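You operate a simulated robot arm through the tools that you are given. There is no shell and no other tool.

Carry out the task below with a simulated robot arm. There is one attempt and no reset: what you move stays moved.

JOB
Gauge the pink block: red tray if under 60 mm, else green.
Fine: lay it lengthways between the jaws, close up, read; open the jaw before lifting it out. Set down upright: what you pick out.

Only the result counts: the job must be done as asked and must still hold three seconds after the hand-in. Knocking over, shifting, dropping, spilling or breaking anything else fails it.

ROBOT AND FRAMES
A 7-joint arm with a four-finger gripper on a trunk, on a base that moves. Base frame: it is fixed to the floor where the robot stands at the start and does not move with it; the origin is under the middle of the robot, x ahead of it, y to its left, z up. Units: cm, degrees, N and s.
It reaches about 122.3 cm from its shoulder. Its first joint turns from -69.0 to 172.0 degrees. Places, roughly: bed of the width gauge [-140, 410, 90]; beige width block, pink width block, teal width bl [-150, 350, 100]; sliding jaw [-140, 410, 90]; width display [-120, 410, 90]; zero button of the width gauge [-120, 400, 90]. Payload 3.67 kg.
Tool frame: the origin (TCP) lies between the finger pads and is the grasp point; the fingertips stand 2.8 cm ahead of it; z points along the fingers, y is the line along which they close. The gripper opens to 11.2 cm; its body begins 7.3 cm behind the TCP.
Orientation is told as [roll, pitch, yaw] about the base's x, y, z axes, in that order, counted from this pose: with the fingers straight down and closing along the base's y, the tool's x points along the base's -x, its y along +y and its z along -z.

CONTROLS
- The arm moves only by the tool arm_command. Its argument "moves" is a list of rows, each an object of numbers (a shift or turn left out is 0, a gripper value left out holds the last): "ax", "ay", "az": the turn, a rotation vector about the base's x, y, z in degrees; "x", "y", "z": the shift along the base's x, y, z in cm; "grip": the finger opening in cm, from 0 to 11.2. In form: [{"ax": .., "ay": .., "az": .., "x": .., "y": .., "z": .., "grip": ..}, ...]. A call has 1 to 20 rows; each row is the pose to reach, as a shift and turn from the pose commanded when the call began. Each row takes 0.2 s and may step no farther than 5 cm and 8.6 degrees from the row before; otherwise, or with a gripper value out of range, the whole call is refused. Where a pose cannot be reached the arm comes as near as it can. A force on the tool above 40 N (or 10 N above the force at the start of the call, whichever is more), or a blocked arm, ends the call early, and 0.2 s more pass. The fingers move at their own pace (about 10.25 cm/s each) and stop on an object; they squeeze with about 20 N. The grip force told is the motor's: it shows also when the fingers shut on nothing. Time passes only in rows, and 0.2 s behind the last, so rows that repeat a pose let the fingers close. The reply holds the time, the measured pose of the TCP, the force on the tool along the base axes, the opening and the grip force, in the units named above and with some noise, with the torque about the TCP (base axes, N m) and any sound that the robot's microphone picked up.
- Cameras (640 x 400 px; columns grow to the right, rows downward): "scene" is now at [15.16, 1.86, 133.24]; the picture's right is [0.19, -0.98, -0.00], its down [-0.29, -0.05, -0.96] and it looks along [0.94, 0.18, -0.29] (base axes); focal length 268 px, centre (320, 200). "wrist" rides on the gripper at [6, -1.8, -10.4] in the tool frame; the picture's right is [0.29, 0.96, 0.00], its down [-0.80, 0.24, -0.55] and it looks along [-0.53, 0.16, 0.83] (tool axes); focal length 234 px, centre (320, 200). There is no depth. A picture from a camera that has moved, and an enlarged one, comes with that camera's place and axes in the base frame and with its lens. The place of the scene camera against the robot may be out by one fixed shift of up to 1.8 cm in any direction.
- snapshot(camera): a new picture of that camera. No time passes.
- lift_body(by): slides the trunk up (or, below 0, down) by that many cm; the arm and the scene camera ride with it, the base frame stays. It gives what a move gives, with no picture.
- roll_base(legs): drives the robot by 1 to 6 legs, each [ahead, turn to the left] in cm and degrees, along the robot's own axes; the way and the turn of a leg run together, so that a leg with both is an arc; at most 150 cm and 180 degrees a leg. The arm and the cameras ride along, it lands a little off, and it stops where it bumps. It gives what a move gives.
- aim_head(pan, tilt): turns the head with the scene camera to pan (to the left, within 86 degrees either way) and tilt (down, from -29 to 69), counted from straight ahead of the robot. It gives what a move gives.
- close_up(camera, box): a new picture of the part [left, top, right, bottom] of that camera's present view, enlarged. No time passes.
- hand_in(): hands the job in; it is judged then, once.

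Places have to be worked out from the pictures, the camera data and where the tool is seen. Open the gripper and draw the arm clear of the work before you hand the job in, unless the task says otherwise.

The tools are called after "Call:" by a JSON object that holds its "op" and its "data". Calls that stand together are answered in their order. arm_command: Moves the arm, as the interface text tells. Its arguments: {"type":"object","properties":{"moves":{"type":"array"}},"required":["moves"]} The other tools are called the same way: lift_body (by) moves the trunk up or down; roll_base (legs) drives the base; aim_head (pan, tilt) turns the head that bears the scene camera; snapshot (camera) takes a picture; close_up (camera, box) takes an enlarged picture of a part of a camera's view; hand_in () hands the job in.

At the start:

```text
time: 0.0
tool_pos: [58.87, 16.79, 118.68]
ee_rot: [0.0, 0.0, 0.0]
force: [0.2, -0.4, -0.4]
ft_torque: [0.01, 0.02, -0.01]
opening: 11.21
grip_force: 0.0
trunk travel left (down, up): [-42.5, 41.5]
robot x, y, heading: [0.17, 0.2, -0.1]
head pan, tilt (commanded): [10.7, 17.0]
```

scene: 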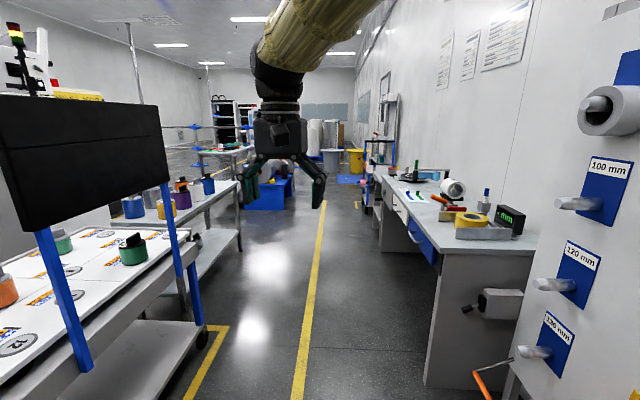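
wrist: 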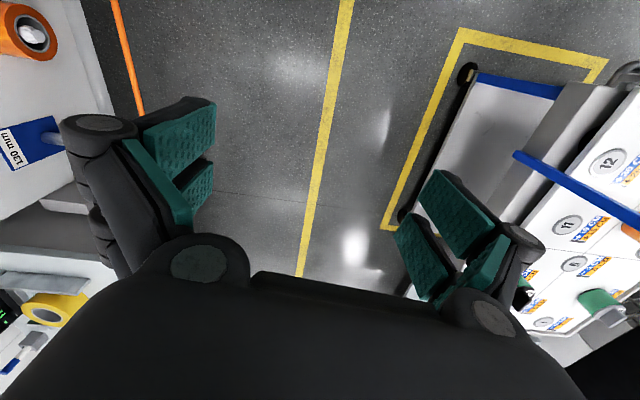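

The start pictures show an aisle ahead; the gauge is said to lie far to my left and behind, about (-140, 410). I turn the head left to see what is in that direction before driving.

Call:
{"op": "aim_head", "data": {"pan": 85, "tilt": 15}}

```text
time: 1.5
tool_pos: [59.0, 16.79, 118.49]
ee_rot: [-0.1, 0.0, 0.0]
force: [0.1, -0.4, 0.2]
ft_torque: [-0.05, 0.01, -0.01]
opening: 11.2
grip_force: 0.0
trunk travel left (down, up): [-42.5, 41.5]
robot x, y, heading: [-0.23, 0.08, 0.0]
head pan, tilt (commanded): [85.0, 15.0]
```

Head is now panned left; I take a picture.

Call:
{"op": "snapshot", "data": {"camera": "scene"}}

```text
taken
camera scene: at [6.81, 9.43, 133.56], right [1.0, -0.09, 0.0], down [-0.02, -0.26, -0.97], along [0.08, 0.96, -0.26], focal length 268 px, centre (320, 200)
```

scene: 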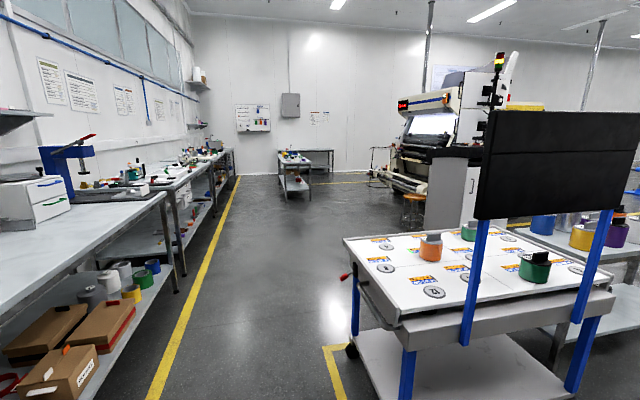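

The gauge should project to about column 192, row 159: on the far bench along the left wall. I enlarge that region.

Call:
{"op": "close_up", "data": {"camera": "scene", "box": [120, 110, 280, 210]}}

Call:
{"op": "close_up", "data": {"camera": "scene", "box": [160, 120, 240, 170]}}

```text
4.00 times, centred on (200, 160) of scene
camera zoom: at [6.81, 9.43, 133.56], right [1.0, -0.09, 0.0], down [-0.02, -0.26, -0.97], along [0.08, 0.96, -0.26], focal length 1073 px, centre (800, 360)
```

zoom: 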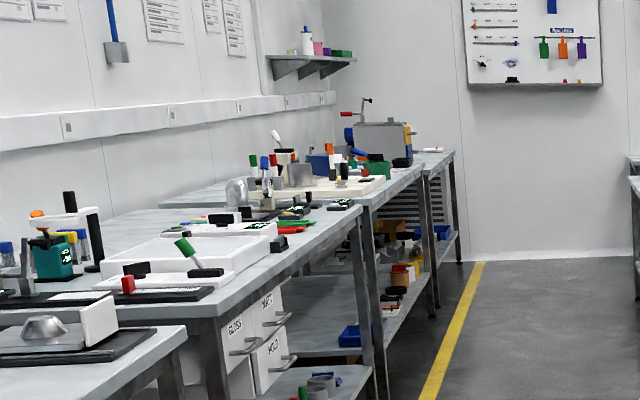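

```text
8.00 times, centred on (200, 145) of scene
camera zoom: at [6.81, 9.43, 133.56], right [1.0, -0.09, 0.0], down [-0.02, -0.26, -0.97], along [0.08, 0.96, -0.26], focal length 2146 px, centre (1280, 640)
```

zoom: 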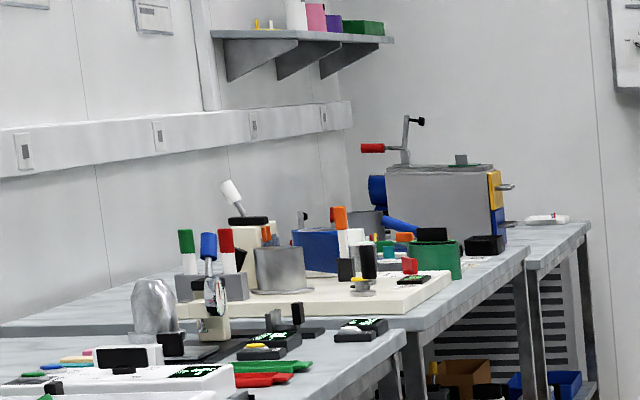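

The work bench runs along the left wall (front edge near x = -90), and a cart stands near x > 28, so I should drive up the aisle centre near x = -30. First I turn in place to the left in steps, watching for bumps.

Call:
{"op": "roll_base", "data": {"legs": [[0, 110]]}}

Call:
{"op": "aim_head", "data": {"pan": 0, "tilt": 20}}

Call:
{"op": "snapshot", "data": {"camera": "scene"}}

```text
time: 6.5
tool_pos: [-36.55, 49.14, 118.74]
ee_rot: [-0.1, 0.0, 110.7]
force: [-0.4, 0.5, 0.0]
ft_torque: [0.02, -0.02, -0.03]
opening: 11.2
grip_force: 0.1
trunk travel left (down, up): [-42.5, 41.5]
robot x, y, heading: [-0.12, -0.23, 110.8]
head pan, tilt (commanded): [85.0, 15.0]
```

```text
time: 8.1
tool_pos: [-36.34, 49.27, 118.53]
ee_rot: [0.0, -0.1, 110.8]
force: [0.3, -0.7, -0.1]
ft_torque: [0.01, 0.0, 0.0]
opening: 11.22
grip_force: 0.0
trunk travel left (down, up): [-42.5, 41.5]
robot x, y, heading: [-0.27, 0.2, 110.7]
head pan, tilt (commanded): [0.0, 20.0]
```

```text
taken
camera scene: at [-4.07, 13.55, 132.74], right [0.94, 0.35, 0.0], down [0.12, -0.32, -0.94], along [-0.33, 0.88, -0.34], focal length 268 px, centre (320, 200)
```

scene: 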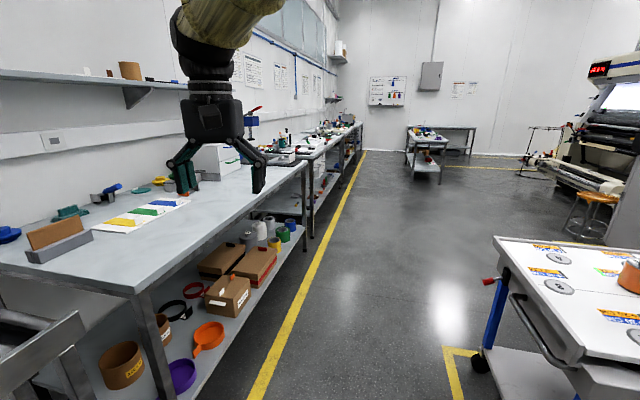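

The aisle is free ahead. I drive ahead along the present heading to about (-27, 70), straighten up along +y and go on up the aisle.

Call:
{"op": "roll_base", "data": {"legs": [[75, 0], [0, -18], [130, 0]]}}

Call:
{"op": "aim_head", "data": {"pan": 25, "tilt": 20}}

Call:
{"op": "snapshot", "data": {"camera": "scene"}}

```text
time: 19.4
tool_pos: [-55.58, 259.09, 118.6]
ee_rot: [-0.1, 0.0, 93.6]
force: [-0.9, 0.5, 0.4]
ft_torque: [-0.04, 0.02, 0.02]
opening: 11.19
grip_force: 0.0
trunk travel left (down, up): [-42.5, 41.5]
robot x, y, heading: [-34.65, 201.76, 93.6]
head pan, tilt (commanded): [0.0, 20.0]
```

```text
time: 20.2
tool_pos: [-55.54, 259.21, 118.6]
ee_rot: [0.0, -0.1, 93.6]
force: [-0.9, -0.3, -0.6]
ft_torque: [-0.01, -0.01, -0.02]
opening: 11.21
grip_force: 0.1
trunk travel left (down, up): [-42.5, 41.5]
robot x, y, heading: [-35.31, 201.51, 93.7]
head pan, tilt (commanded): [25.0, 20.0]
```

```text
taken
camera scene: at [-38.84, 214.73, 132.74], right [0.88, 0.48, 0.0], down [0.16, -0.3, -0.94], along [-0.45, 0.83, -0.34], focal length 268 px, centre (320, 200)
```

scene: 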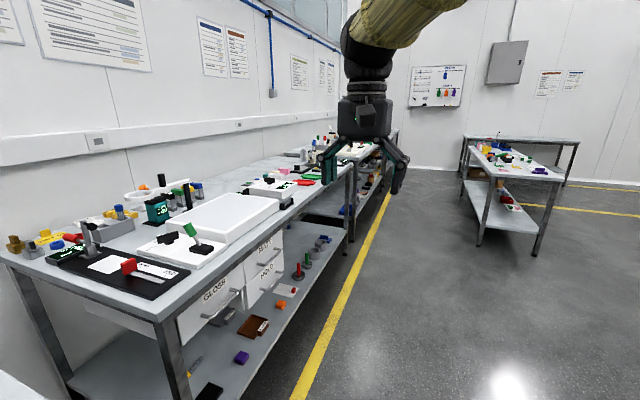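

The gauge should be right behind the gripper in this picture (col ~326, row ~159). I enlarge that area.

Call:
{"op": "close_up", "data": {"camera": "scene", "box": [220, 120, 380, 220]}}

Call:
{"op": "close_up", "data": {"camera": "scene", "box": [0, 160, 300, 348]}}

```text
4.00 times, centred on (300, 170) of scene
camera zoom: at [-38.84, 214.73, 132.74], right [0.88, 0.48, 0.0], down [0.16, -0.3, -0.94], along [-0.45, 0.83, -0.34], focal length 1073 px, centre (400, 320)
```

zoom: 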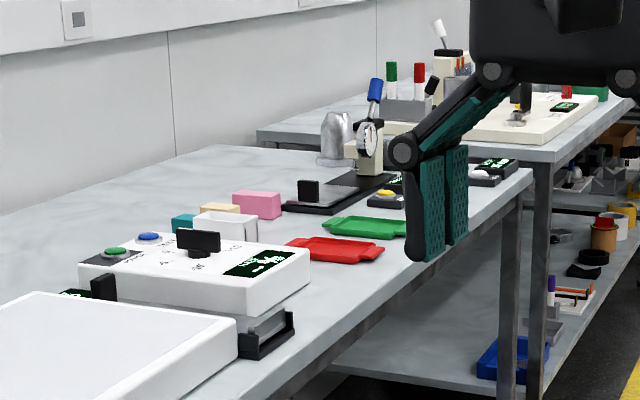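

```text
2.13 times, centred on (150, 254) of scene
camera zoom: at [-38.84, 214.73, 132.74], right [0.88, 0.48, 0.0], down [0.16, -0.3, -0.94], along [-0.45, 0.83, -0.34], focal length 571 px, centre (682, 85)
```

zoom: 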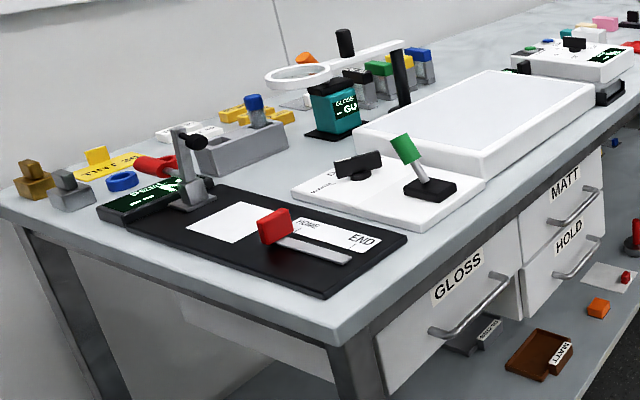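

The pink block, beige and teal blocks, the gauge, and red and green trays are visible on the bench ahead, whose front edge runs slightly oblique (about heading 97°). I drive on parallel to the bench to about (-52, 385) and turn to face it.

Call:
{"op": "roll_base", "data": {"legs": [[150, 3.3], [32, 0]]}}

Call:
{"op": "aim_head", "data": {"pan": 80, "tilt": 30}}

Call:
{"op": "snapshot", "data": {"camera": "scene"}}

```text
time: 29.4
tool_pos: [-76.79, 438.25, 118.48]
ee_rot: [0.0, 0.1, 96.9]
force: [0.9, -0.1, -0.3]
ft_torque: [-0.06, 0.01, 0.01]
opening: 11.2
grip_force: 0.1
trunk travel left (down, up): [-42.5, 41.5]
robot x, y, heading: [-52.85, 381.75, 96.8]
head pan, tilt (commanded): [25.0, 20.0]
```

```text
time: 30.6
tool_pos: [-76.75, 438.21, 118.5]
ee_rot: [0.1, 0.0, 96.9]
force: [-0.8, -0.3, 0.2]
ft_torque: [0.01, -0.01, 0.01]
opening: 11.2
grip_force: 0.1
trunk travel left (down, up): [-42.5, 41.5]
robot x, y, heading: [-52.81, 381.95, 96.9]
head pan, tilt (commanded): [80.0, 30.0]
```

```text
taken
camera scene: at [-61.57, 387.33, 131.14], right [0.05, 1.0, 0.0], down [0.5, -0.03, -0.87], along [-0.86, 0.05, -0.5], focal length 268 px, centre (320, 200)
```

scene: 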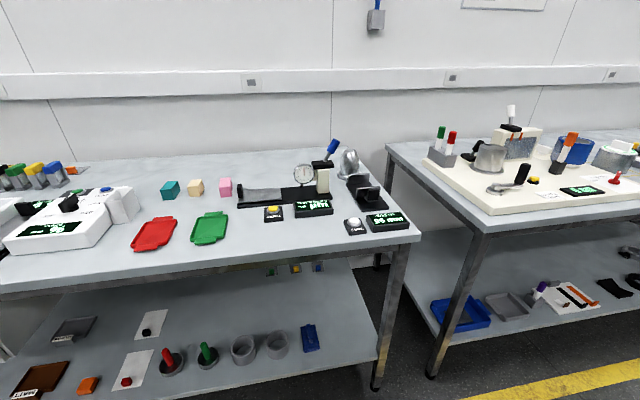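

I now see trays, the three blocks and the gauge. I enlarge the area for details.

Call:
{"op": "close_up", "data": {"camera": "scene", "box": [120, 120, 440, 280]}}

Call:
{"op": "close_up", "data": {"camera": "scene", "box": [230, 130, 420, 250]}}

```text
2.00 times, centred on (280, 200) of scene
camera zoom: at [-61.57, 387.33, 131.14], right [0.05, 1.0, 0.0], down [0.5, -0.03, -0.87], along [-0.86, 0.05, -0.5], focal length 537 px, centre (400, 200)
```

zoom: 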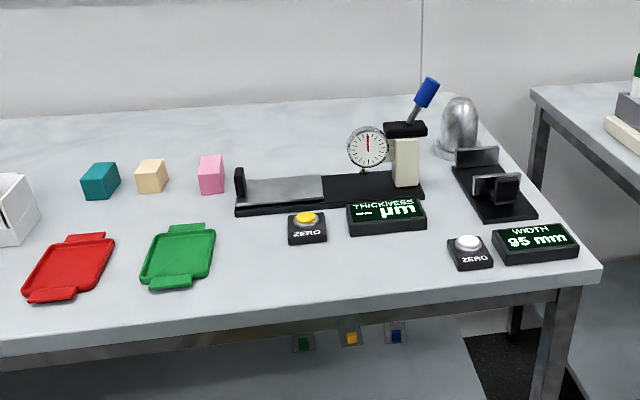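

```text
3.33 times, centred on (325, 190) of scene
camera zoom: at [-61.57, 387.33, 131.14], right [0.05, 1.0, 0.0], down [0.5, -0.03, -0.87], along [-0.86, 0.05, -0.5], focal length 894 px, centre (303, 233)
```

zoom: 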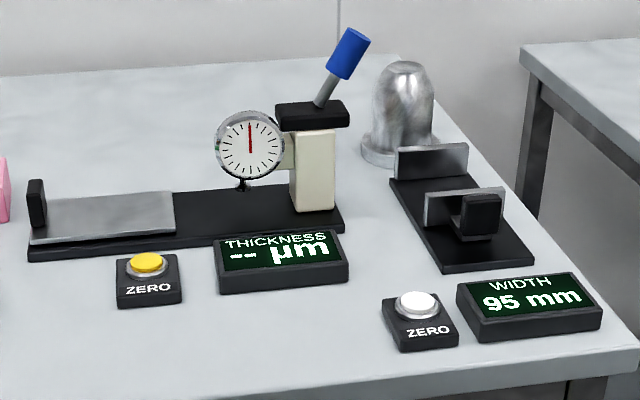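

The width gauge is the right-hand device (black bed, fixed jaw at the back, sliding jaw with a black knob, display 95 mm). I take detailed views of the pink block, the width gauge and the trays.

Call:
{"op": "close_up", "data": {"camera": "scene", "box": [150, 160, 250, 222]}}

Call:
{"op": "close_up", "data": {"camera": "scene", "box": [335, 160, 415, 240]}}

Call:
{"op": "close_up", "data": {"camera": "scene", "box": [120, 200, 240, 270]}}

```text
6.40 times, centred on (200, 191) of scene
camera zoom: at [-61.57, 387.33, 131.14], right [0.05, 1.0, 0.0], down [0.5, -0.03, -0.87], along [-0.86, 0.05, -0.5], focal length 1717 px, centre (1088, 258)
```

zoom: 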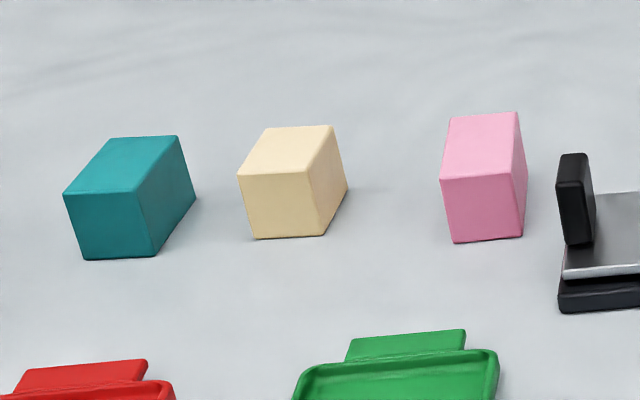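

```text
5.00 times, centred on (375, 200) of scene
camera zoom: at [-61.57, 387.33, 131.14], right [0.05, 1.0, 0.0], down [0.5, -0.03, -0.87], along [-0.86, 0.05, -0.5], focal length 1342 px, centre (45, 200)
```

zoom: 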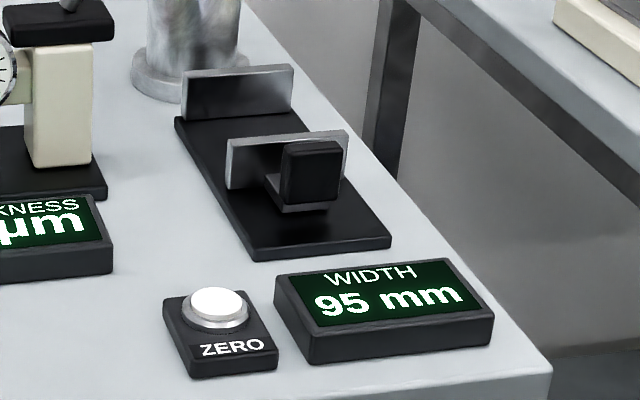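

```text
5.33 times, centred on (180, 235) of scene
camera zoom: at [-61.57, 387.33, 131.14], right [0.05, 1.0, 0.0], down [0.5, -0.03, -0.87], along [-0.86, 0.05, -0.5], focal length 1431 px, centre (1067, 13)
```

zoom: 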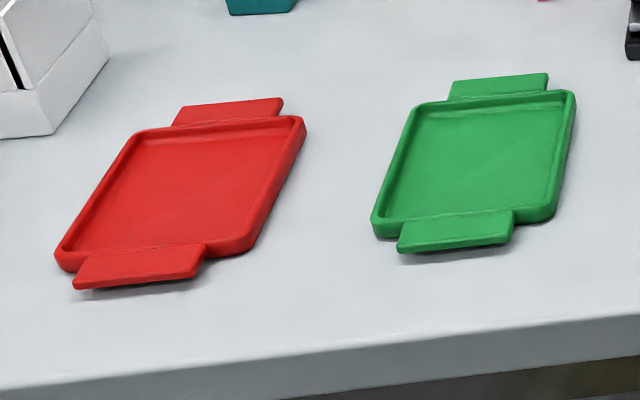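

The pink block (about 3.5 wide × 3.8 high × 7 cm long) lies with its long side roughly parallel to the gauge's travel, near (-144, 360). I turn to face the bench (normal heading about 188°) and come a bit closer.

Call:
{"op": "roll_base", "data": {"legs": [[0, 91], [14, 0]]}}

Call:
{"op": "aim_head", "data": {"pan": 0, "tilt": 40}}

Call:
{"op": "snapshot", "data": {"camera": "scene"}}

Call:
{"op": "snapshot", "data": {"camera": "wrist"}}

```text
time: 35.9
tool_pos: [-122.67, 353.42, 118.55]
ee_rot: [-0.1, 0.1, -170.9]
force: [-0.1, 0.0, -0.2]
ft_torque: [0.03, -0.03, -0.01]
opening: 11.19
grip_force: 0.1
trunk travel left (down, up): [-42.5, 41.5]
robot x, y, heading: [-67.29, 379.49, -171.1]
head pan, tilt (commanded): [80.0, 30.0]
```

```text
time: 37.4
tool_pos: [-122.56, 353.42, 118.58]
ee_rot: [0.0, 0.0, -171.0]
force: [0.1, -0.1, 1.0]
ft_torque: [0.02, -0.01, -0.01]
opening: 11.2
grip_force: 0.1
trunk travel left (down, up): [-42.5, 41.5]
robot x, y, heading: [-67.19, 379.58, -170.9]
head pan, tilt (commanded): [0.0, 40.0]
```

```text
taken
camera scene: at [-79.46, 377.43, 129.6], right [-0.16, 0.99, 0.0], down [0.63, 0.1, -0.77], along [-0.76, -0.12, -0.64], focal length 268 px, centre (320, 200)
```

scene: 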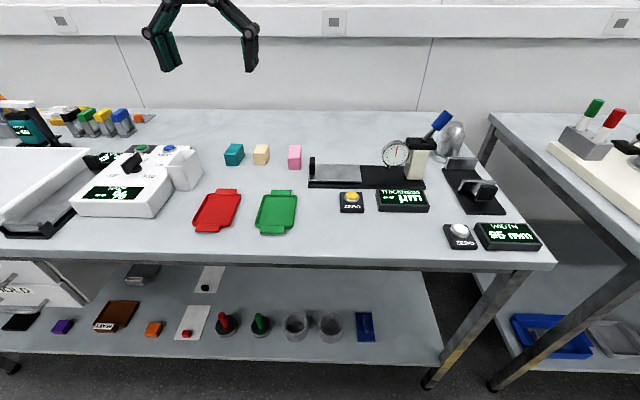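

```text
taken
camera wrist: at [-116.87, 356.23, 129.02], right [0.44, -0.9, 0.0], down [-0.75, -0.36, 0.55], along [-0.5, -0.24, -0.83], focal length 234 px, centre (320, 200)
```

wrist: 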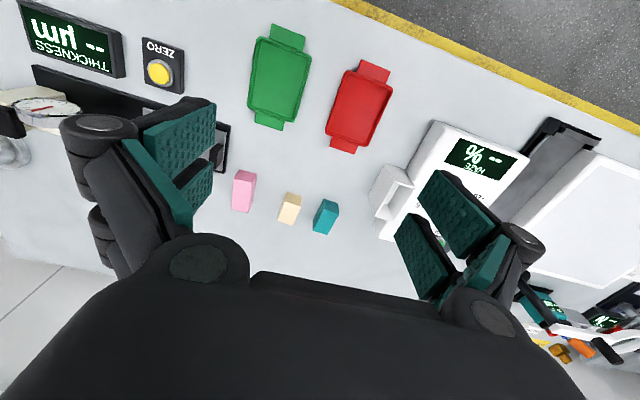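

I want to know the finger-pad geometry before descending, so I look at the gripper with the scene camera.

Call:
{"op": "aim_head", "data": {"pan": 25, "tilt": 18}}

Call:
{"op": "snapshot", "data": {"camera": "scene"}}

Call:
{"op": "close_up", "data": {"camera": "wrist", "box": [40, 70, 290, 230]}}

```text
time: 38.3
tool_pos: [-122.75, 353.38, 118.55]
ee_rot: [0.0, 0.0, -170.9]
force: [-0.6, -0.2, -0.2]
ft_torque: [-0.01, 0.01, 0.03]
opening: 11.21
grip_force: 0.0
trunk travel left (down, up): [-42.5, 41.5]
robot x, y, heading: [-67.13, 379.52, -170.7]
head pan, tilt (commanded): [25.0, 18.0]
```

```text
taken
camera scene: at [-78.79, 373.55, 133.06], right [-0.56, 0.83, 0.0], down [0.26, 0.17, -0.95], along [-0.79, -0.53, -0.31], focal length 268 px, centre (320, 200)
```

scene: 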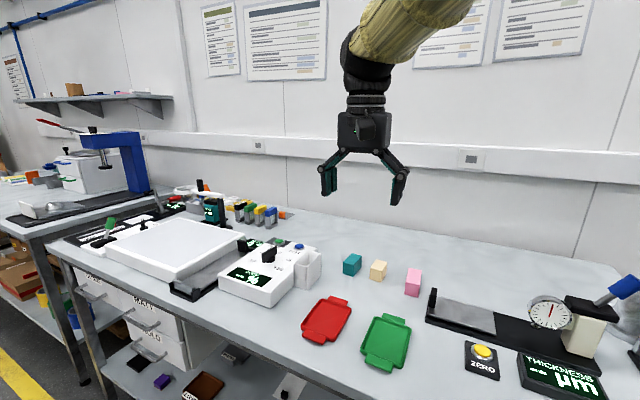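

```text
2.50 times, centred on (165, 150) of wrist
camera zoom: at [-116.87, 356.23, 129.02], right [0.44, -0.9, 0.0], down [-0.75, -0.36, 0.55], along [-0.5, -0.24, -0.83], focal length 585 px, centre (708, 325)
```

zoom: 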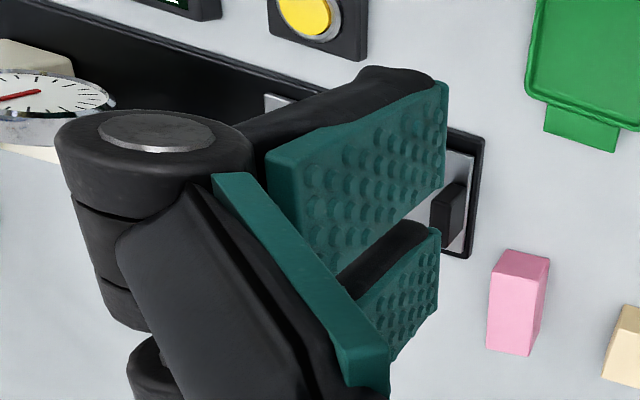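

Call:
{"op": "close_up", "data": {"camera": "scene", "box": [300, 90, 430, 220]}}

```text
3.08 times, centred on (365, 155) of scene
camera zoom: at [-78.79, 373.55, 133.06], right [-0.56, 0.83, 0.0], down [0.26, 0.17, -0.95], along [-0.79, -0.53, -0.31], focal length 826 px, centre (182, 338)
```

zoom: 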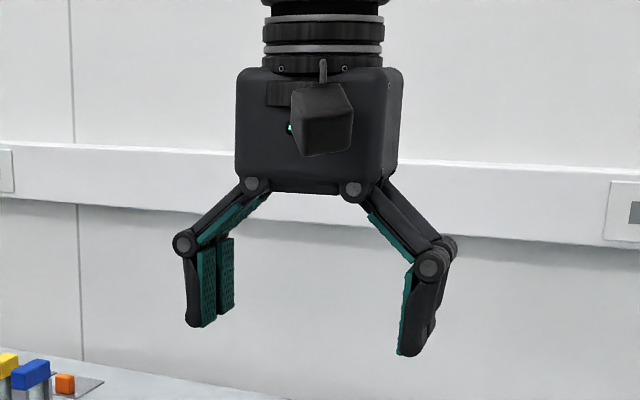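

The pads span about ±2.5 cm along tool x, so they'll fit between the jaws (9.5 cm apart). I move the hand above the pink block to view it with the wrist camera.

Call:
{"op": "arm_command", "data": {"moves": [{"x": -3, "y": 1.1, "z": -2}, {"x": -6, "y": 2.2, "z": -4}, {"x": -9, "y": 3.3, "z": -6}, {"x": -12, "y": 4.4, "z": -8}, {"x": -15, "y": 5.5, "z": -10}, {"x": -18, "y": 6.6, "z": -12}, {"x": -18, "y": 6.6, "z": -12}]}}

Call:
{"op": "snapshot", "data": {"camera": "wrist"}}

```text
time: 39.9
tool_pos: [-140.46, 359.91, 106.66]
ee_rot: [0.0, 0.0, -171.0]
force: [0.1, 0.4, 0.6]
ft_torque: [-0.01, 0.01, -0.01]
opening: 11.19
grip_force: 0.0
trunk travel left (down, up): [-42.5, 41.5]
robot x, y, heading: [-66.68, 379.35, -171.0]
head pan, tilt (commanded): [25.0, 18.0]
```

```text
taken
camera wrist: at [-134.69, 362.65, 117.07], right [0.44, -0.9, 0.0], down [-0.75, -0.36, 0.55], along [-0.5, -0.24, -0.83], focal length 234 px, centre (320, 200)
```

wrist: 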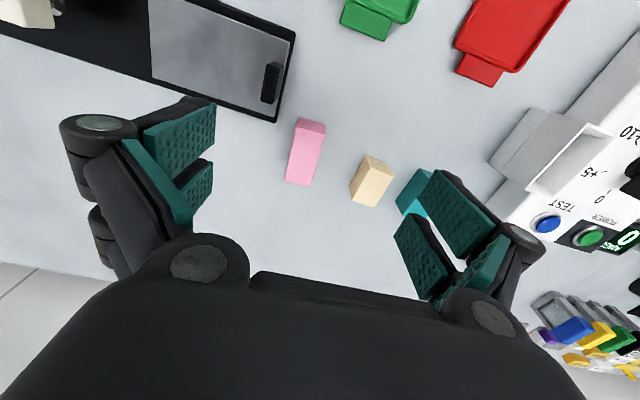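

The block is visible between the fingers. I enlarge it to measure its corners and the gaps to the beige block and thickness gauge.

Call:
{"op": "close_up", "data": {"camera": "wrist", "box": [240, 90, 440, 215]}}

```text
3.20 times, centred on (340, 152) of wrist
camera zoom: at [-134.69, 362.65, 117.07], right [0.44, -0.9, 0.0], down [-0.75, -0.36, 0.55], along [-0.5, -0.24, -0.83], focal length 749 px, centre (256, 352)
```

zoom: 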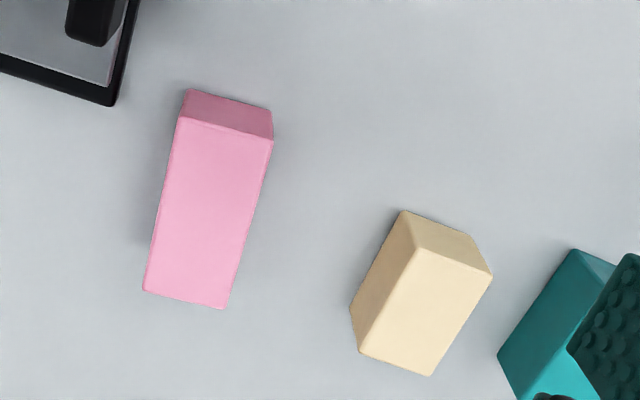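

From the wrist view the block is about 3.5 × 7.2 cm, centre near (-146, 359.4), its long axis turned about 11° from x; the thickness gauge's plate is ~2.7 cm from its left side. I go to a lower viewpoint with the hand turned 2.3° and the fingers at 6 cm for a finer measurement.

Call:
{"op": "arm_command", "data": {"moves": [{"x": -2, "y": -0.2, "z": -3, "az": 0.8, "grip": 6.0}, {"x": -4, "y": -0.4, "z": -6, "az": 1.6, "grip": 6.0}, {"x": -6.2, "y": -0.6, "z": -9.0, "az": 2.3, "grip": 6.0}, {"x": -6.2, "y": -0.6, "z": -9.0, "az": 2.3, "grip": 6.0}]}}

Call:
{"op": "snapshot", "data": {"camera": "wrist"}}

Call:
{"op": "close_up", "data": {"camera": "wrist", "box": [200, 60, 440, 210]}}

```text
time: 40.9
tool_pos: [-146.8, 359.62, 97.59]
ee_rot: [0.0, 0.0, -168.6]
force: [0.1, -0.4, -0.2]
ft_torque: [-0.05, 0.03, -0.01]
opening: 6.03
grip_force: 0.0
trunk travel left (down, up): [-42.5, 41.5]
robot x, y, heading: [-66.96, 379.11, -170.9]
head pan, tilt (commanded): [25.0, 18.0]
```

```text
taken
camera wrist: at [-141.14, 362.61, 108.01], right [0.47, -0.88, 0.0], down [-0.73, -0.39, 0.55], along [-0.49, -0.26, -0.83], focal length 234 px, centre (320, 200)
```

wrist: 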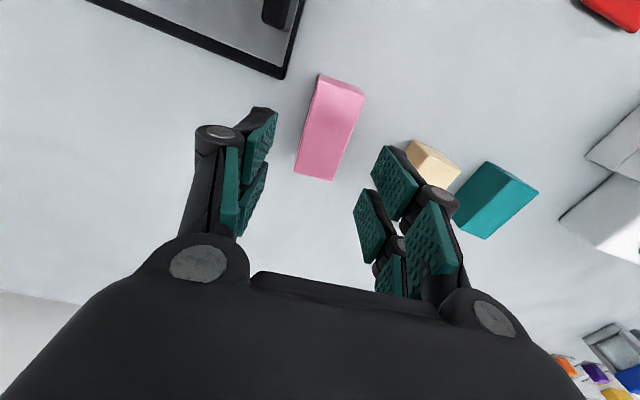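

```text
2.67 times, centred on (320, 135) of wrist
camera zoom: at [-141.14, 362.61, 108.01], right [0.47, -0.88, 0.0], down [-0.73, -0.39, 0.55], along [-0.49, -0.26, -0.83], focal length 624 px, centre (320, 373)
```

zoom: 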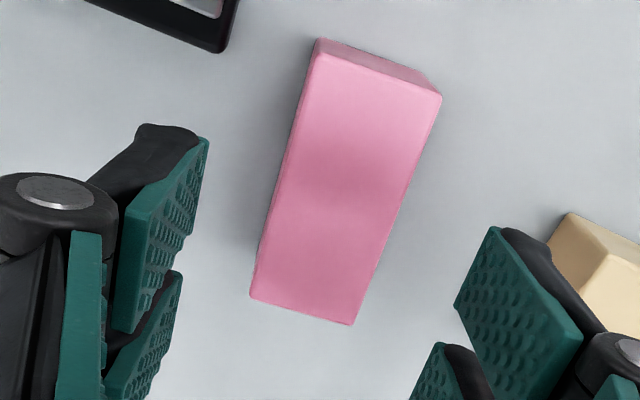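

Two views give the bench at z ≈ 85.7, block top ≈ 89.5, centre (-146.4, 359.2), axis at 11°. I centre the hand (slightly behind the middle to stay off the thickness gauge plate), descend with the fingers at 5.2 cm, but do not close yet.

Call:
{"op": "arm_command", "data": {"moves": [{"x": -0.35, "y": -0.54, "z": 0, "az": -0.3, "grip": 5.2}, {"x": -0.35, "y": -0.54, "z": -2, "az": -0.3, "grip": 5.2}, {"x": -0.35, "y": -0.54, "z": -4, "az": -0.3, "grip": 5.2}, {"x": -0.35, "y": -0.54, "z": -5.5, "az": -0.3, "grip": 5.2}, {"x": -0.35, "y": -0.54, "z": -7, "az": -0.3, "grip": 5.2}, {"x": -0.35, "y": -0.54, "z": -8.0, "az": -0.3, "grip": 5.2}, {"x": -0.35, "y": -0.54, "z": -8.0, "az": -0.3, "grip": 5.2}]}}

Call:
{"op": "snapshot", "data": {"camera": "wrist"}}

Call:
{"op": "aim_head", "data": {"pan": 12, "tilt": 38}}

Call:
{"op": "snapshot", "data": {"camera": "scene"}}

```text
time: 42.5
tool_pos: [-147.22, 358.95, 89.49]
ee_rot: [0.0, 0.0, -168.9]
force: [0.2, -0.4, -0.1]
ft_torque: [0.02, 0.01, -0.01]
opening: 5.21
grip_force: 0.1
trunk travel left (down, up): [-42.5, 41.5]
robot x, y, heading: [-66.95, 379.52, -171.0]
head pan, tilt (commanded): [25.0, 18.0]
```

```text
taken
camera wrist: at [-141.51, 361.89, 99.93], right [0.47, -0.88, 0.0], down [-0.74, -0.39, 0.55], along [-0.49, -0.26, -0.83], focal length 234 px, centre (320, 200)
```

wrist: 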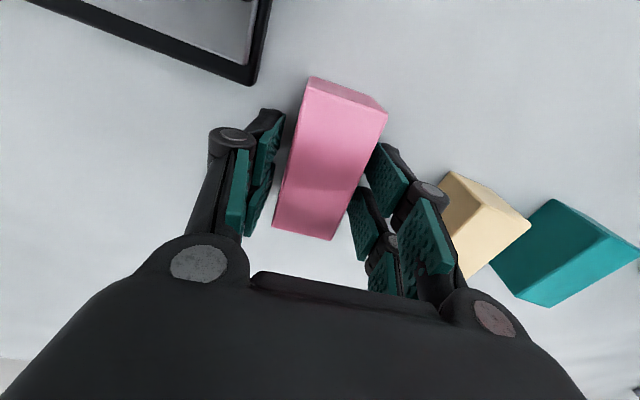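

```text
time: 43.3
tool_pos: [-147.23, 359.08, 89.38]
ee_rot: [0.0, 0.0, -168.9]
force: [-0.2, 0.0, -0.3]
ft_torque: [0.01, 0.06, -0.03]
opening: 5.19
grip_force: 0.1
trunk travel left (down, up): [-42.5, 41.5]
robot x, y, heading: [-67.19, 379.42, -170.8]
head pan, tilt (commanded): [12.0, 38.0]
```

```text
taken
camera scene: at [-79.13, 375.66, 129.9], right [-0.36, 0.93, 0.0], down [0.57, 0.22, -0.79], along [-0.74, -0.28, -0.62], focal length 268 px, centre (320, 200)
```

scene: 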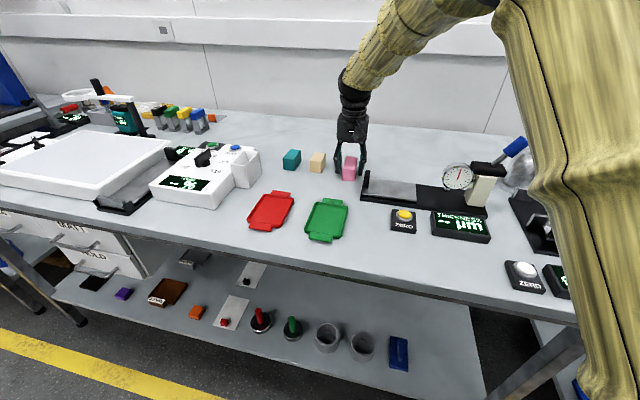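

The fingers straddle the pink block with clearance on both sides and nothing else is touched. I close the fingers on it.

Call:
{"op": "arm_command", "data": {"moves": [{"grip": 2.5}, {"grip": 2.5}, {"grip": 2.5}, {"grip": 2.5}]}}

Call:
{"op": "snapshot", "data": {"camera": "wrist"}}

```text
time: 44.3
tool_pos: [-147.19, 358.96, 89.48]
ee_rot: [0.0, 0.0, -168.9]
force: [0.0, -0.6, 0.9]
ft_torque: [0.04, -0.05, -0.04]
opening: 3.57
grip_force: 19.8
trunk travel left (down, up): [-42.5, 41.5]
robot x, y, heading: [-67.25, 379.64, -170.5]
head pan, tilt (commanded): [12.0, 38.0]
```

```text
taken
camera wrist: at [-141.51, 361.88, 99.95], right [0.47, -0.88, 0.0], down [-0.74, -0.39, 0.55], along [-0.49, -0.26, -0.83], focal length 234 px, centre (320, 200)
```

wrist: 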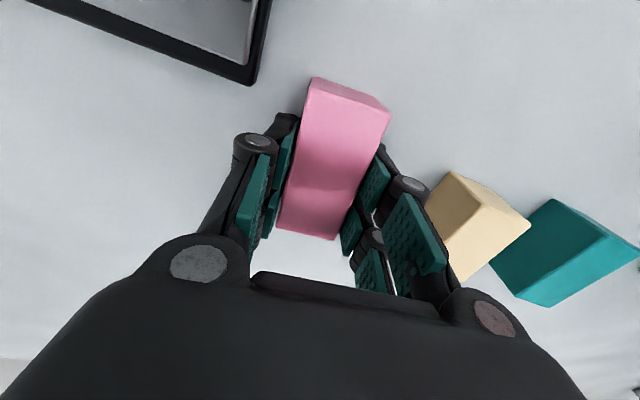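

Gripped at 3.57 cm, matching my visual scale (so the block should be near 75 mm long). I lift it straight up to about z = 118.

Call:
{"op": "arm_command", "data": {"moves": [{"z": 1.5}, {"z": 4}, {"z": 8}, {"z": 12}, {"z": 16}, {"z": 20}, {"z": 24}, {"z": 27}, {"z": 29}, {"z": 29}]}}

Call:
{"op": "snapshot", "data": {"camera": "wrist"}}

Call:
{"op": "snapshot", "data": {"camera": "scene"}}

```text
time: 46.5
tool_pos: [-147.01, 358.97, 118.49]
ee_rot: [0.0, 0.0, -168.9]
force: [1.1, -0.4, -1.1]
ft_torque: [0.02, 0.02, -0.01]
opening: 3.58
grip_force: 20.7
trunk travel left (down, up): [-42.5, 41.5]
robot x, y, heading: [-67.2, 379.13, -170.8]
head pan, tilt (commanded): [12.0, 38.0]
```

```text
taken
camera wrist: at [-141.48, 361.79, 129.06], right [0.47, -0.88, 0.0], down [-0.74, -0.39, 0.55], along [-0.49, -0.26, -0.83], focal length 234 px, centre (320, 200)
```

wrist: 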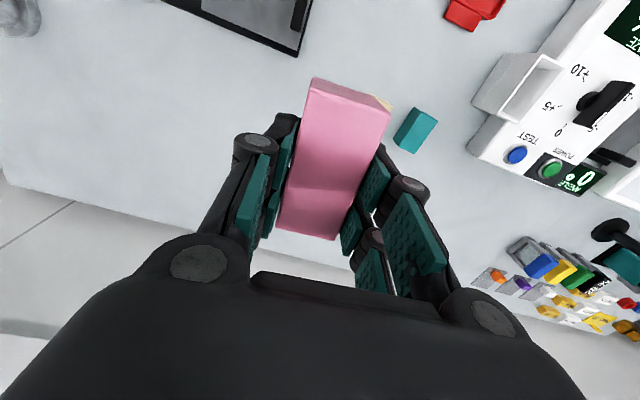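

```text
taken
camera scene: at [-79.14, 375.66, 129.89], right [-0.36, 0.93, 0.0], down [0.57, 0.22, -0.79], along [-0.73, -0.28, -0.62], focal length 268 px, centre (320, 200)
```

scene: 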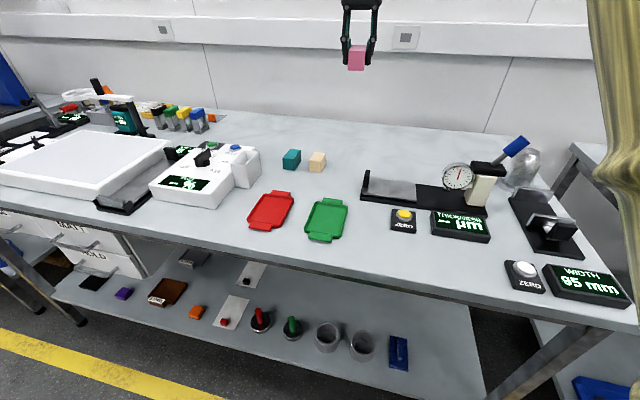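

The block hangs straight and level. I carry it over at this height (clear of the thickness gauge's handle at z ≈ 104) to above the front part of the width gauge.

Call:
{"op": "arm_command", "data": {"moves": [{"x": 1.3, "y": 4.4}, {"x": 2.6, "y": 8.8}, {"x": 3.9, "y": 13.2}, {"x": 5.2, "y": 17.6}, {"x": 6.5, "y": 22}, {"x": 7.8, "y": 26.4}, {"x": 9.1, "y": 30.8}, {"x": 10.4, "y": 35.2}, {"x": 11.7, "y": 39.6}, {"x": 13, "y": 44}, {"x": 13, "y": 44}]}}

Call:
{"op": "snapshot", "data": {"camera": "wrist"}}

Call:
{"op": "aim_head", "data": {"pan": -20, "tilt": 38}}

Call:
{"op": "snapshot", "data": {"camera": "scene"}}

```text
time: 48.9
tool_pos: [-133.95, 403.82, 118.7]
ee_rot: [0.4, 0.0, -168.9]
force: [0.2, 0.3, -1.7]
ft_torque: [-0.01, -0.01, -0.03]
opening: 3.58
grip_force: 20.2
trunk travel left (down, up): [-42.5, 41.5]
robot x, y, heading: [-66.76, 379.08, -170.8]
head pan, tilt (commanded): [12.0, 38.0]
```

```text
taken
camera wrist: at [-128.27, 406.84, 129.21], right [0.47, -0.88, 0.01], down [-0.74, -0.38, 0.56], along [-0.49, -0.26, -0.83], focal length 234 px, centre (320, 200)
```

wrist: 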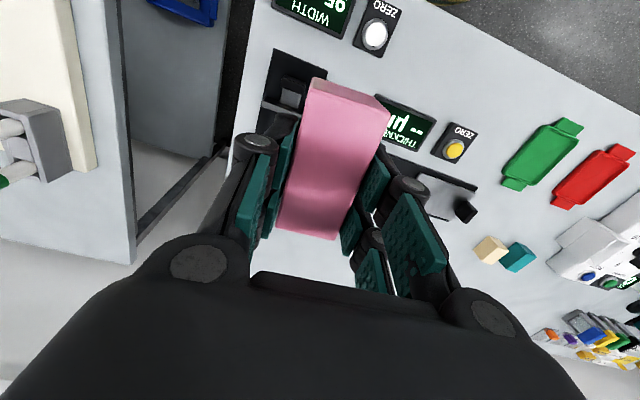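

```text
time: 49.9
tool_pos: [-133.73, 403.23, 118.8]
ee_rot: [0.2, 0.1, -168.9]
force: [-0.2, 0.5, -0.6]
ft_torque: [-0.1, -0.03, 0.03]
opening: 3.58
grip_force: 20.1
trunk travel left (down, up): [-42.5, 41.5]
robot x, y, heading: [-66.89, 379.42, -170.8]
head pan, tilt (commanded): [-20.0, 38.0]
```

```text
taken
camera scene: at [-79.6, 380.65, 129.89], right [0.19, 0.98, 0.0], down [0.61, -0.12, -0.79], along [-0.77, 0.15, -0.62], focal length 268 px, centre (320, 200)
```

scene: 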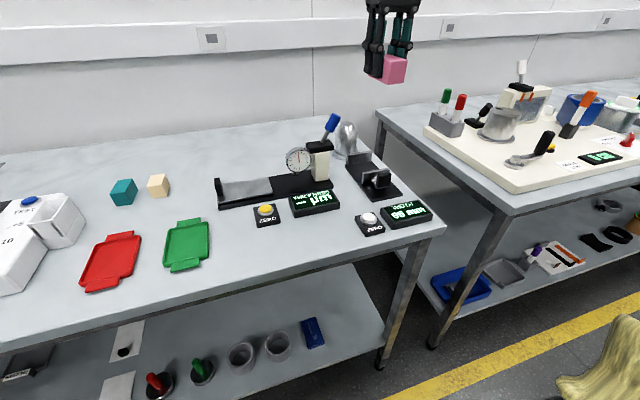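

The block hides the gauge in the wrist view, so I enlarge the scene view of the gauge to fix its place and angle.

Call:
{"op": "close_up", "data": {"camera": "scene", "box": [330, 140, 430, 240]}}

Call:
{"op": "close_up", "data": {"camera": "scene", "box": [340, 0, 440, 100]}}

```text
4.00 times, centred on (380, 190) of scene
camera zoom: at [-79.6, 380.65, 129.89], right [0.19, 0.98, 0.0], down [0.61, -0.12, -0.79], along [-0.77, 0.15, -0.62], focal length 1073 px, centre (80, 240)
```

zoom: 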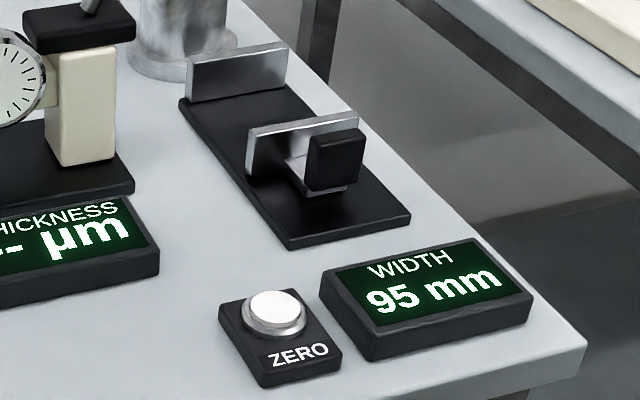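

```text
4.00 times, centred on (390, 50) of scene
camera zoom: at [-79.6, 380.65, 129.89], right [0.19, 0.98, 0.0], down [0.61, -0.12, -0.79], along [-0.77, 0.15, -0.62], focal length 1073 px, centre (40, 800)
```

zoom: 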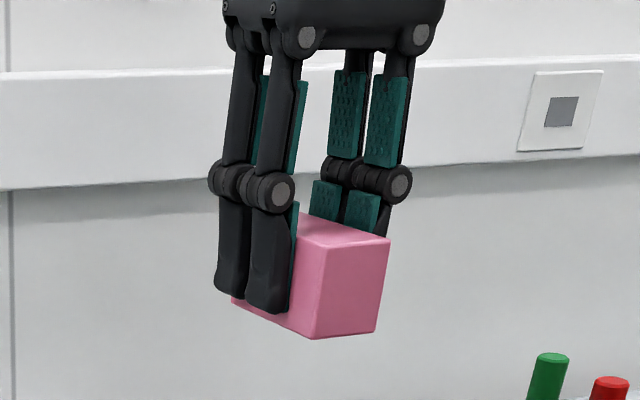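

Using the held block to calibrate the scene camera, I place the gauge bed's axis at about 8.1°, fixed jaw face near (-147, 401–409), bed top z ≈ 86.7, and the present gap really looks like 95 mm. I move the block above the middle of the gap, turn it to 8.1°, and lower to z ≈ 100 to check.

Call:
{"op": "arm_command", "data": {"moves": [{"x": -3, "y": 0.85, "az": -1}, {"x": -6, "y": 1.7, "az": -2}, {"x": -9.4, "y": 2.55, "az": -3}, {"x": -9.4, "y": 2.55, "z": -4, "az": -3}, {"x": -9.4, "y": 2.55, "z": -8, "az": -3}, {"x": -9.4, "y": 2.55, "z": -12, "az": -3}, {"x": -9.4, "y": 2.55, "z": -15, "az": -3}, {"x": -9.4, "y": 2.55, "z": -18, "az": -3}, {"x": -9.4, "y": 2.55, "z": -18, "az": -3}, {"x": -9.4, "y": 2.55, "z": -18, "az": -3}]}}

Call:
{"op": "snapshot", "data": {"camera": "scene"}}

Call:
{"op": "close_up", "data": {"camera": "scene", "box": [300, 80, 440, 220]}}

Call:
{"op": "snapshot", "data": {"camera": "wrist"}}

```text
time: 52.1
tool_pos: [-143.64, 405.91, 100.65]
ee_rot: [0.0, 0.1, -171.8]
force: [0.9, 0.6, -1.4]
ft_torque: [0.01, -0.01, -0.02]
opening: 3.58
grip_force: 19.7
trunk travel left (down, up): [-42.5, 41.5]
robot x, y, heading: [-66.83, 379.54, -171.1]
head pan, tilt (commanded): [-20.0, 38.0]
```

```text
taken
camera scene: at [-79.57, 380.46, 129.89], right [0.19, 0.98, 0.0], down [0.6, -0.12, -0.79], along [-0.77, 0.15, -0.62], focal length 268 px, centre (320, 200)
```

scene: 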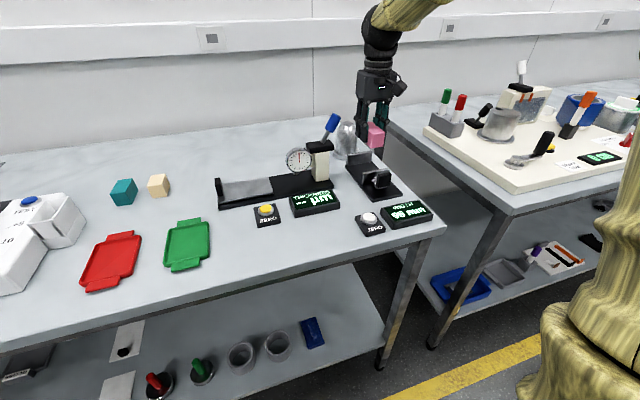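

```text
2.86 times, centred on (370, 150) of scene
camera zoom: at [-79.57, 380.46, 129.89], right [0.19, 0.98, 0.0], down [0.6, -0.12, -0.79], along [-0.77, 0.15, -0.62], focal length 767 px, centre (177, 343)
```

zoom: 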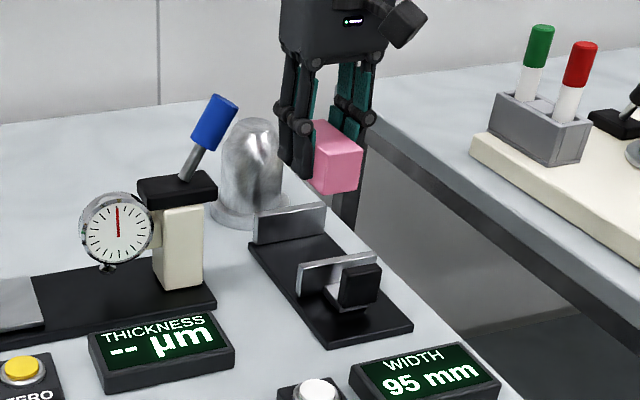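

```text
taken
camera wrist: at [-137.88, 408.5, 111.21], right [0.42, -0.91, 0.0], down [-0.76, -0.35, 0.55], along [-0.5, -0.23, -0.83], focal length 234 px, centre (320, 200)
```

wrist: 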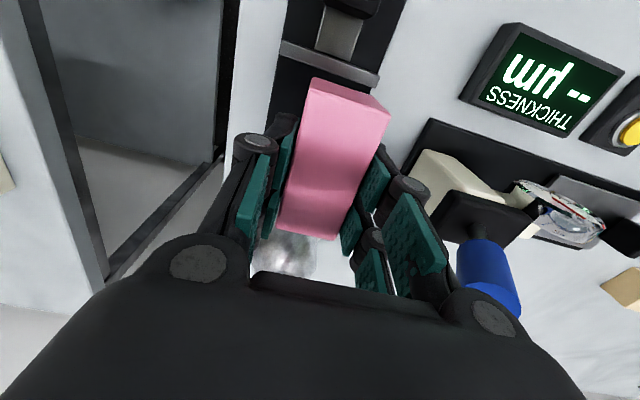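

The block hangs over the gap. I enlarge the wrist view around the sliding jaw to check lateral centring, angle and fore-aft clearance.

Call:
{"op": "close_up", "data": {"camera": "wrist", "box": [240, 0, 440, 125]}}

Call:
{"op": "close_up", "data": {"camera": "wrist", "box": [220, 60, 420, 260]}}

```text
3.20 times, centred on (340, 62) of wrist
camera zoom: at [-137.88, 408.5, 111.21], right [0.42, -0.91, 0.0], down [-0.76, -0.35, 0.55], along [-0.5, -0.23, -0.83], focal length 749 px, centre (256, 640)
```

zoom: 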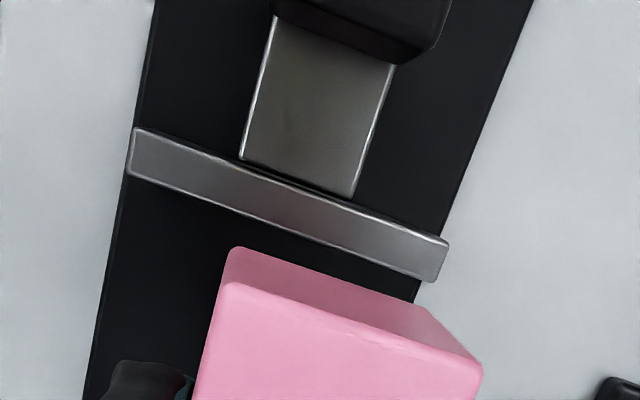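

```text
2.00 times, centred on (320, 160) of wrist
camera zoom: at [-137.88, 408.5, 111.21], right [0.42, -0.91, 0.0], down [-0.76, -0.35, 0.55], along [-0.5, -0.23, -0.83], focal length 468 px, centre (320, 280)
```

zoom: 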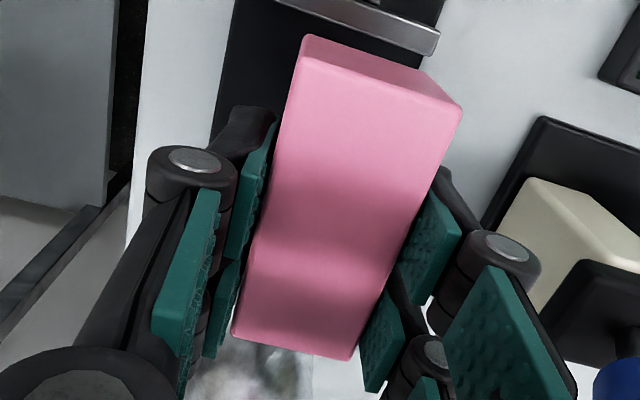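

The wrist view shows the sliding jaw's inner face at about (-139.2, 407.1) — level with the block's front end — so I must shift the block back ~0.95 cm and sideways ~0.6 cm before lowering. I do that, lower to z ≈ 94 and check again.

Call:
{"op": "arm_command", "data": {"moves": [{"x": -1.02, "y": 0.49, "z": 0, "az": -0.2}, {"x": -1.02, "y": 0.49, "z": -2, "az": -0.2}, {"x": -1.02, "y": 0.49, "z": -4.5, "az": -0.2}, {"x": -1.02, "y": 0.49, "z": -6.0, "az": -0.2}, {"x": -1.02, "y": 0.49, "z": -6.0, "az": -0.2}, {"x": -1.02, "y": 0.49, "z": -6.0, "az": -0.2}]}}

Call:
{"op": "close_up", "data": {"camera": "wrist", "box": [220, 0, 420, 125]}}

Call:
{"op": "close_up", "data": {"camera": "scene", "box": [330, 110, 430, 210]}}

```text
time: 53.5
tool_pos: [-144.51, 405.99, 94.6]
ee_rot: [-0.1, 0.0, -172.1]
force: [-0.6, 0.1, -1.5]
ft_torque: [-0.03, 0.01, -0.01]
opening: 3.57
grip_force: 19.8
trunk travel left (down, up): [-42.5, 41.5]
robot x, y, heading: [-67.08, 379.37, -170.7]
head pan, tilt (commanded): [-20.0, 38.0]
```

```text
3.20 times, centred on (320, 62) of wrist
camera zoom: at [-138.8, 408.61, 105.01], right [0.42, -0.91, 0.0], down [-0.76, -0.35, 0.55], along [-0.5, -0.23, -0.83], focal length 749 px, centre (320, 640)
```

zoom: 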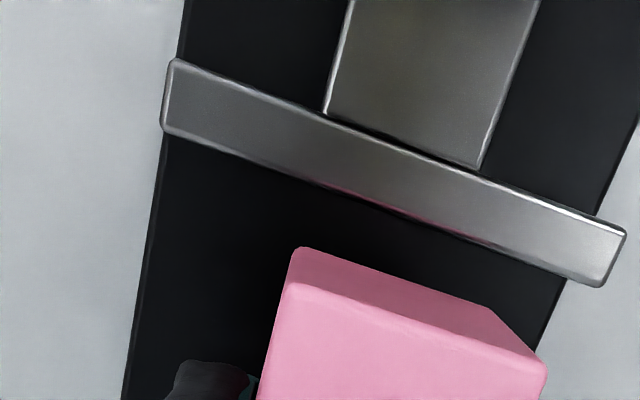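

```text
4.00 times, centred on (380, 160) of scene
camera zoom: at [-79.56, 380.45, 129.9], right [0.19, 0.98, 0.0], down [0.6, -0.12, -0.79], along [-0.77, 0.15, -0.62], focal length 1073 px, centre (80, 360)
```

zoom: 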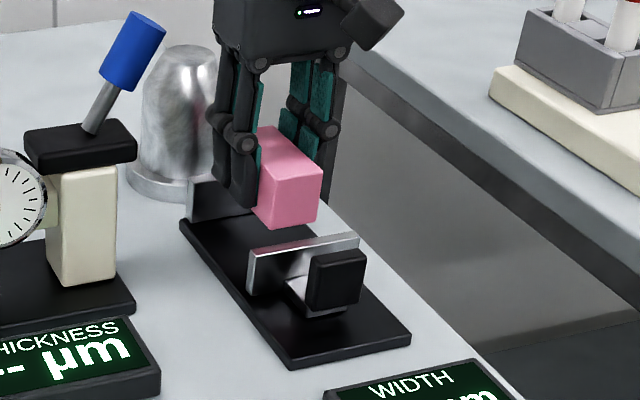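

Now there's ~1.0 cm clearance to the sliding jaw, matching clearance to the fixed jaw, and lateral offset is only ~0.3 cm. I lower straight down to just above expected contact.

Call:
{"op": "arm_command", "data": {"moves": [{"z": -1, "az": -0.3}, {"z": -2, "az": -0.3}, {"z": -2.8, "az": -0.3}, {"z": -3.4, "az": -0.3}, {"z": -3.4, "az": -0.3}, {"z": -3.4, "az": -0.3}]}}

Call:
{"op": "close_up", "data": {"camera": "scene", "box": [330, 110, 430, 210]}}

Call:
{"op": "snapshot", "data": {"camera": "wrist"}}

```text
time: 54.9
tool_pos: [-144.42, 405.94, 91.01]
ee_rot: [0.1, 0.1, -172.5]
force: [0.5, 0.4, -1.2]
ft_torque: [-0.01, 0.02, 0.01]
opening: 3.56
grip_force: 19.4
trunk travel left (down, up): [-42.5, 41.5]
robot x, y, heading: [-66.86, 379.27, -170.8]
head pan, tilt (commanded): [-20.0, 38.0]
```

```text
4.00 times, centred on (380, 160) of scene
camera zoom: at [-79.56, 380.46, 129.9], right [0.19, 0.98, 0.0], down [0.6, -0.12, -0.79], along [-0.77, 0.15, -0.62], focal length 1073 px, centre (80, 360)
```

zoom: 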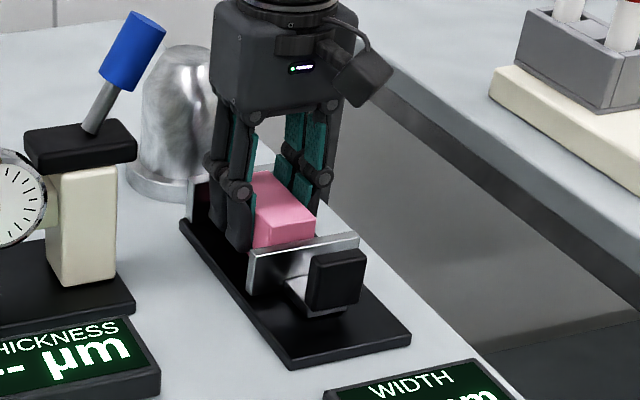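

```text
taken
camera wrist: at [-138.69, 408.59, 101.45], right [0.41, -0.91, 0.0], down [-0.76, -0.34, 0.55], along [-0.5, -0.23, -0.83], focal length 234 px, centre (320, 200)
```

wrist: 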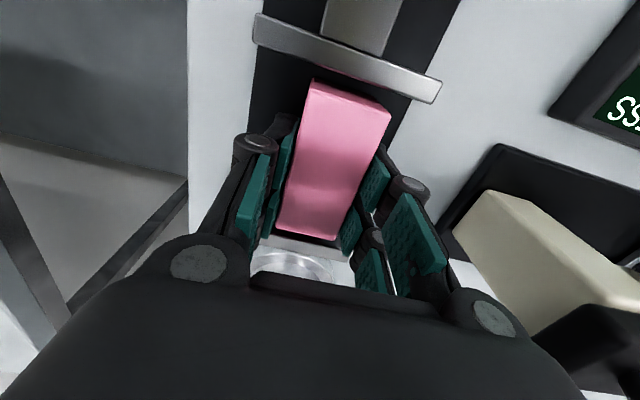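

The block sits between the jaws with gaps at both ends. I lower in small steps watching the force for contact with the bed.

Call:
{"op": "arm_command", "data": {"moves": [{"z": -0.2}, {"z": -0.35}, {"z": -0.5}, {"z": -0.5}]}}

```text
time: 55.9
tool_pos: [-144.49, 406.15, 90.62]
ee_rot: [-0.1, 0.0, -172.4]
force: [0.1, 0.9, -1.0]
ft_torque: [0.0, 0.0, 0.02]
opening: 3.58
grip_force: 19.9
trunk travel left (down, up): [-42.5, 41.5]
robot x, y, heading: [-66.96, 379.3, -171.0]
head pan, tilt (commanded): [-20.0, 38.0]
```

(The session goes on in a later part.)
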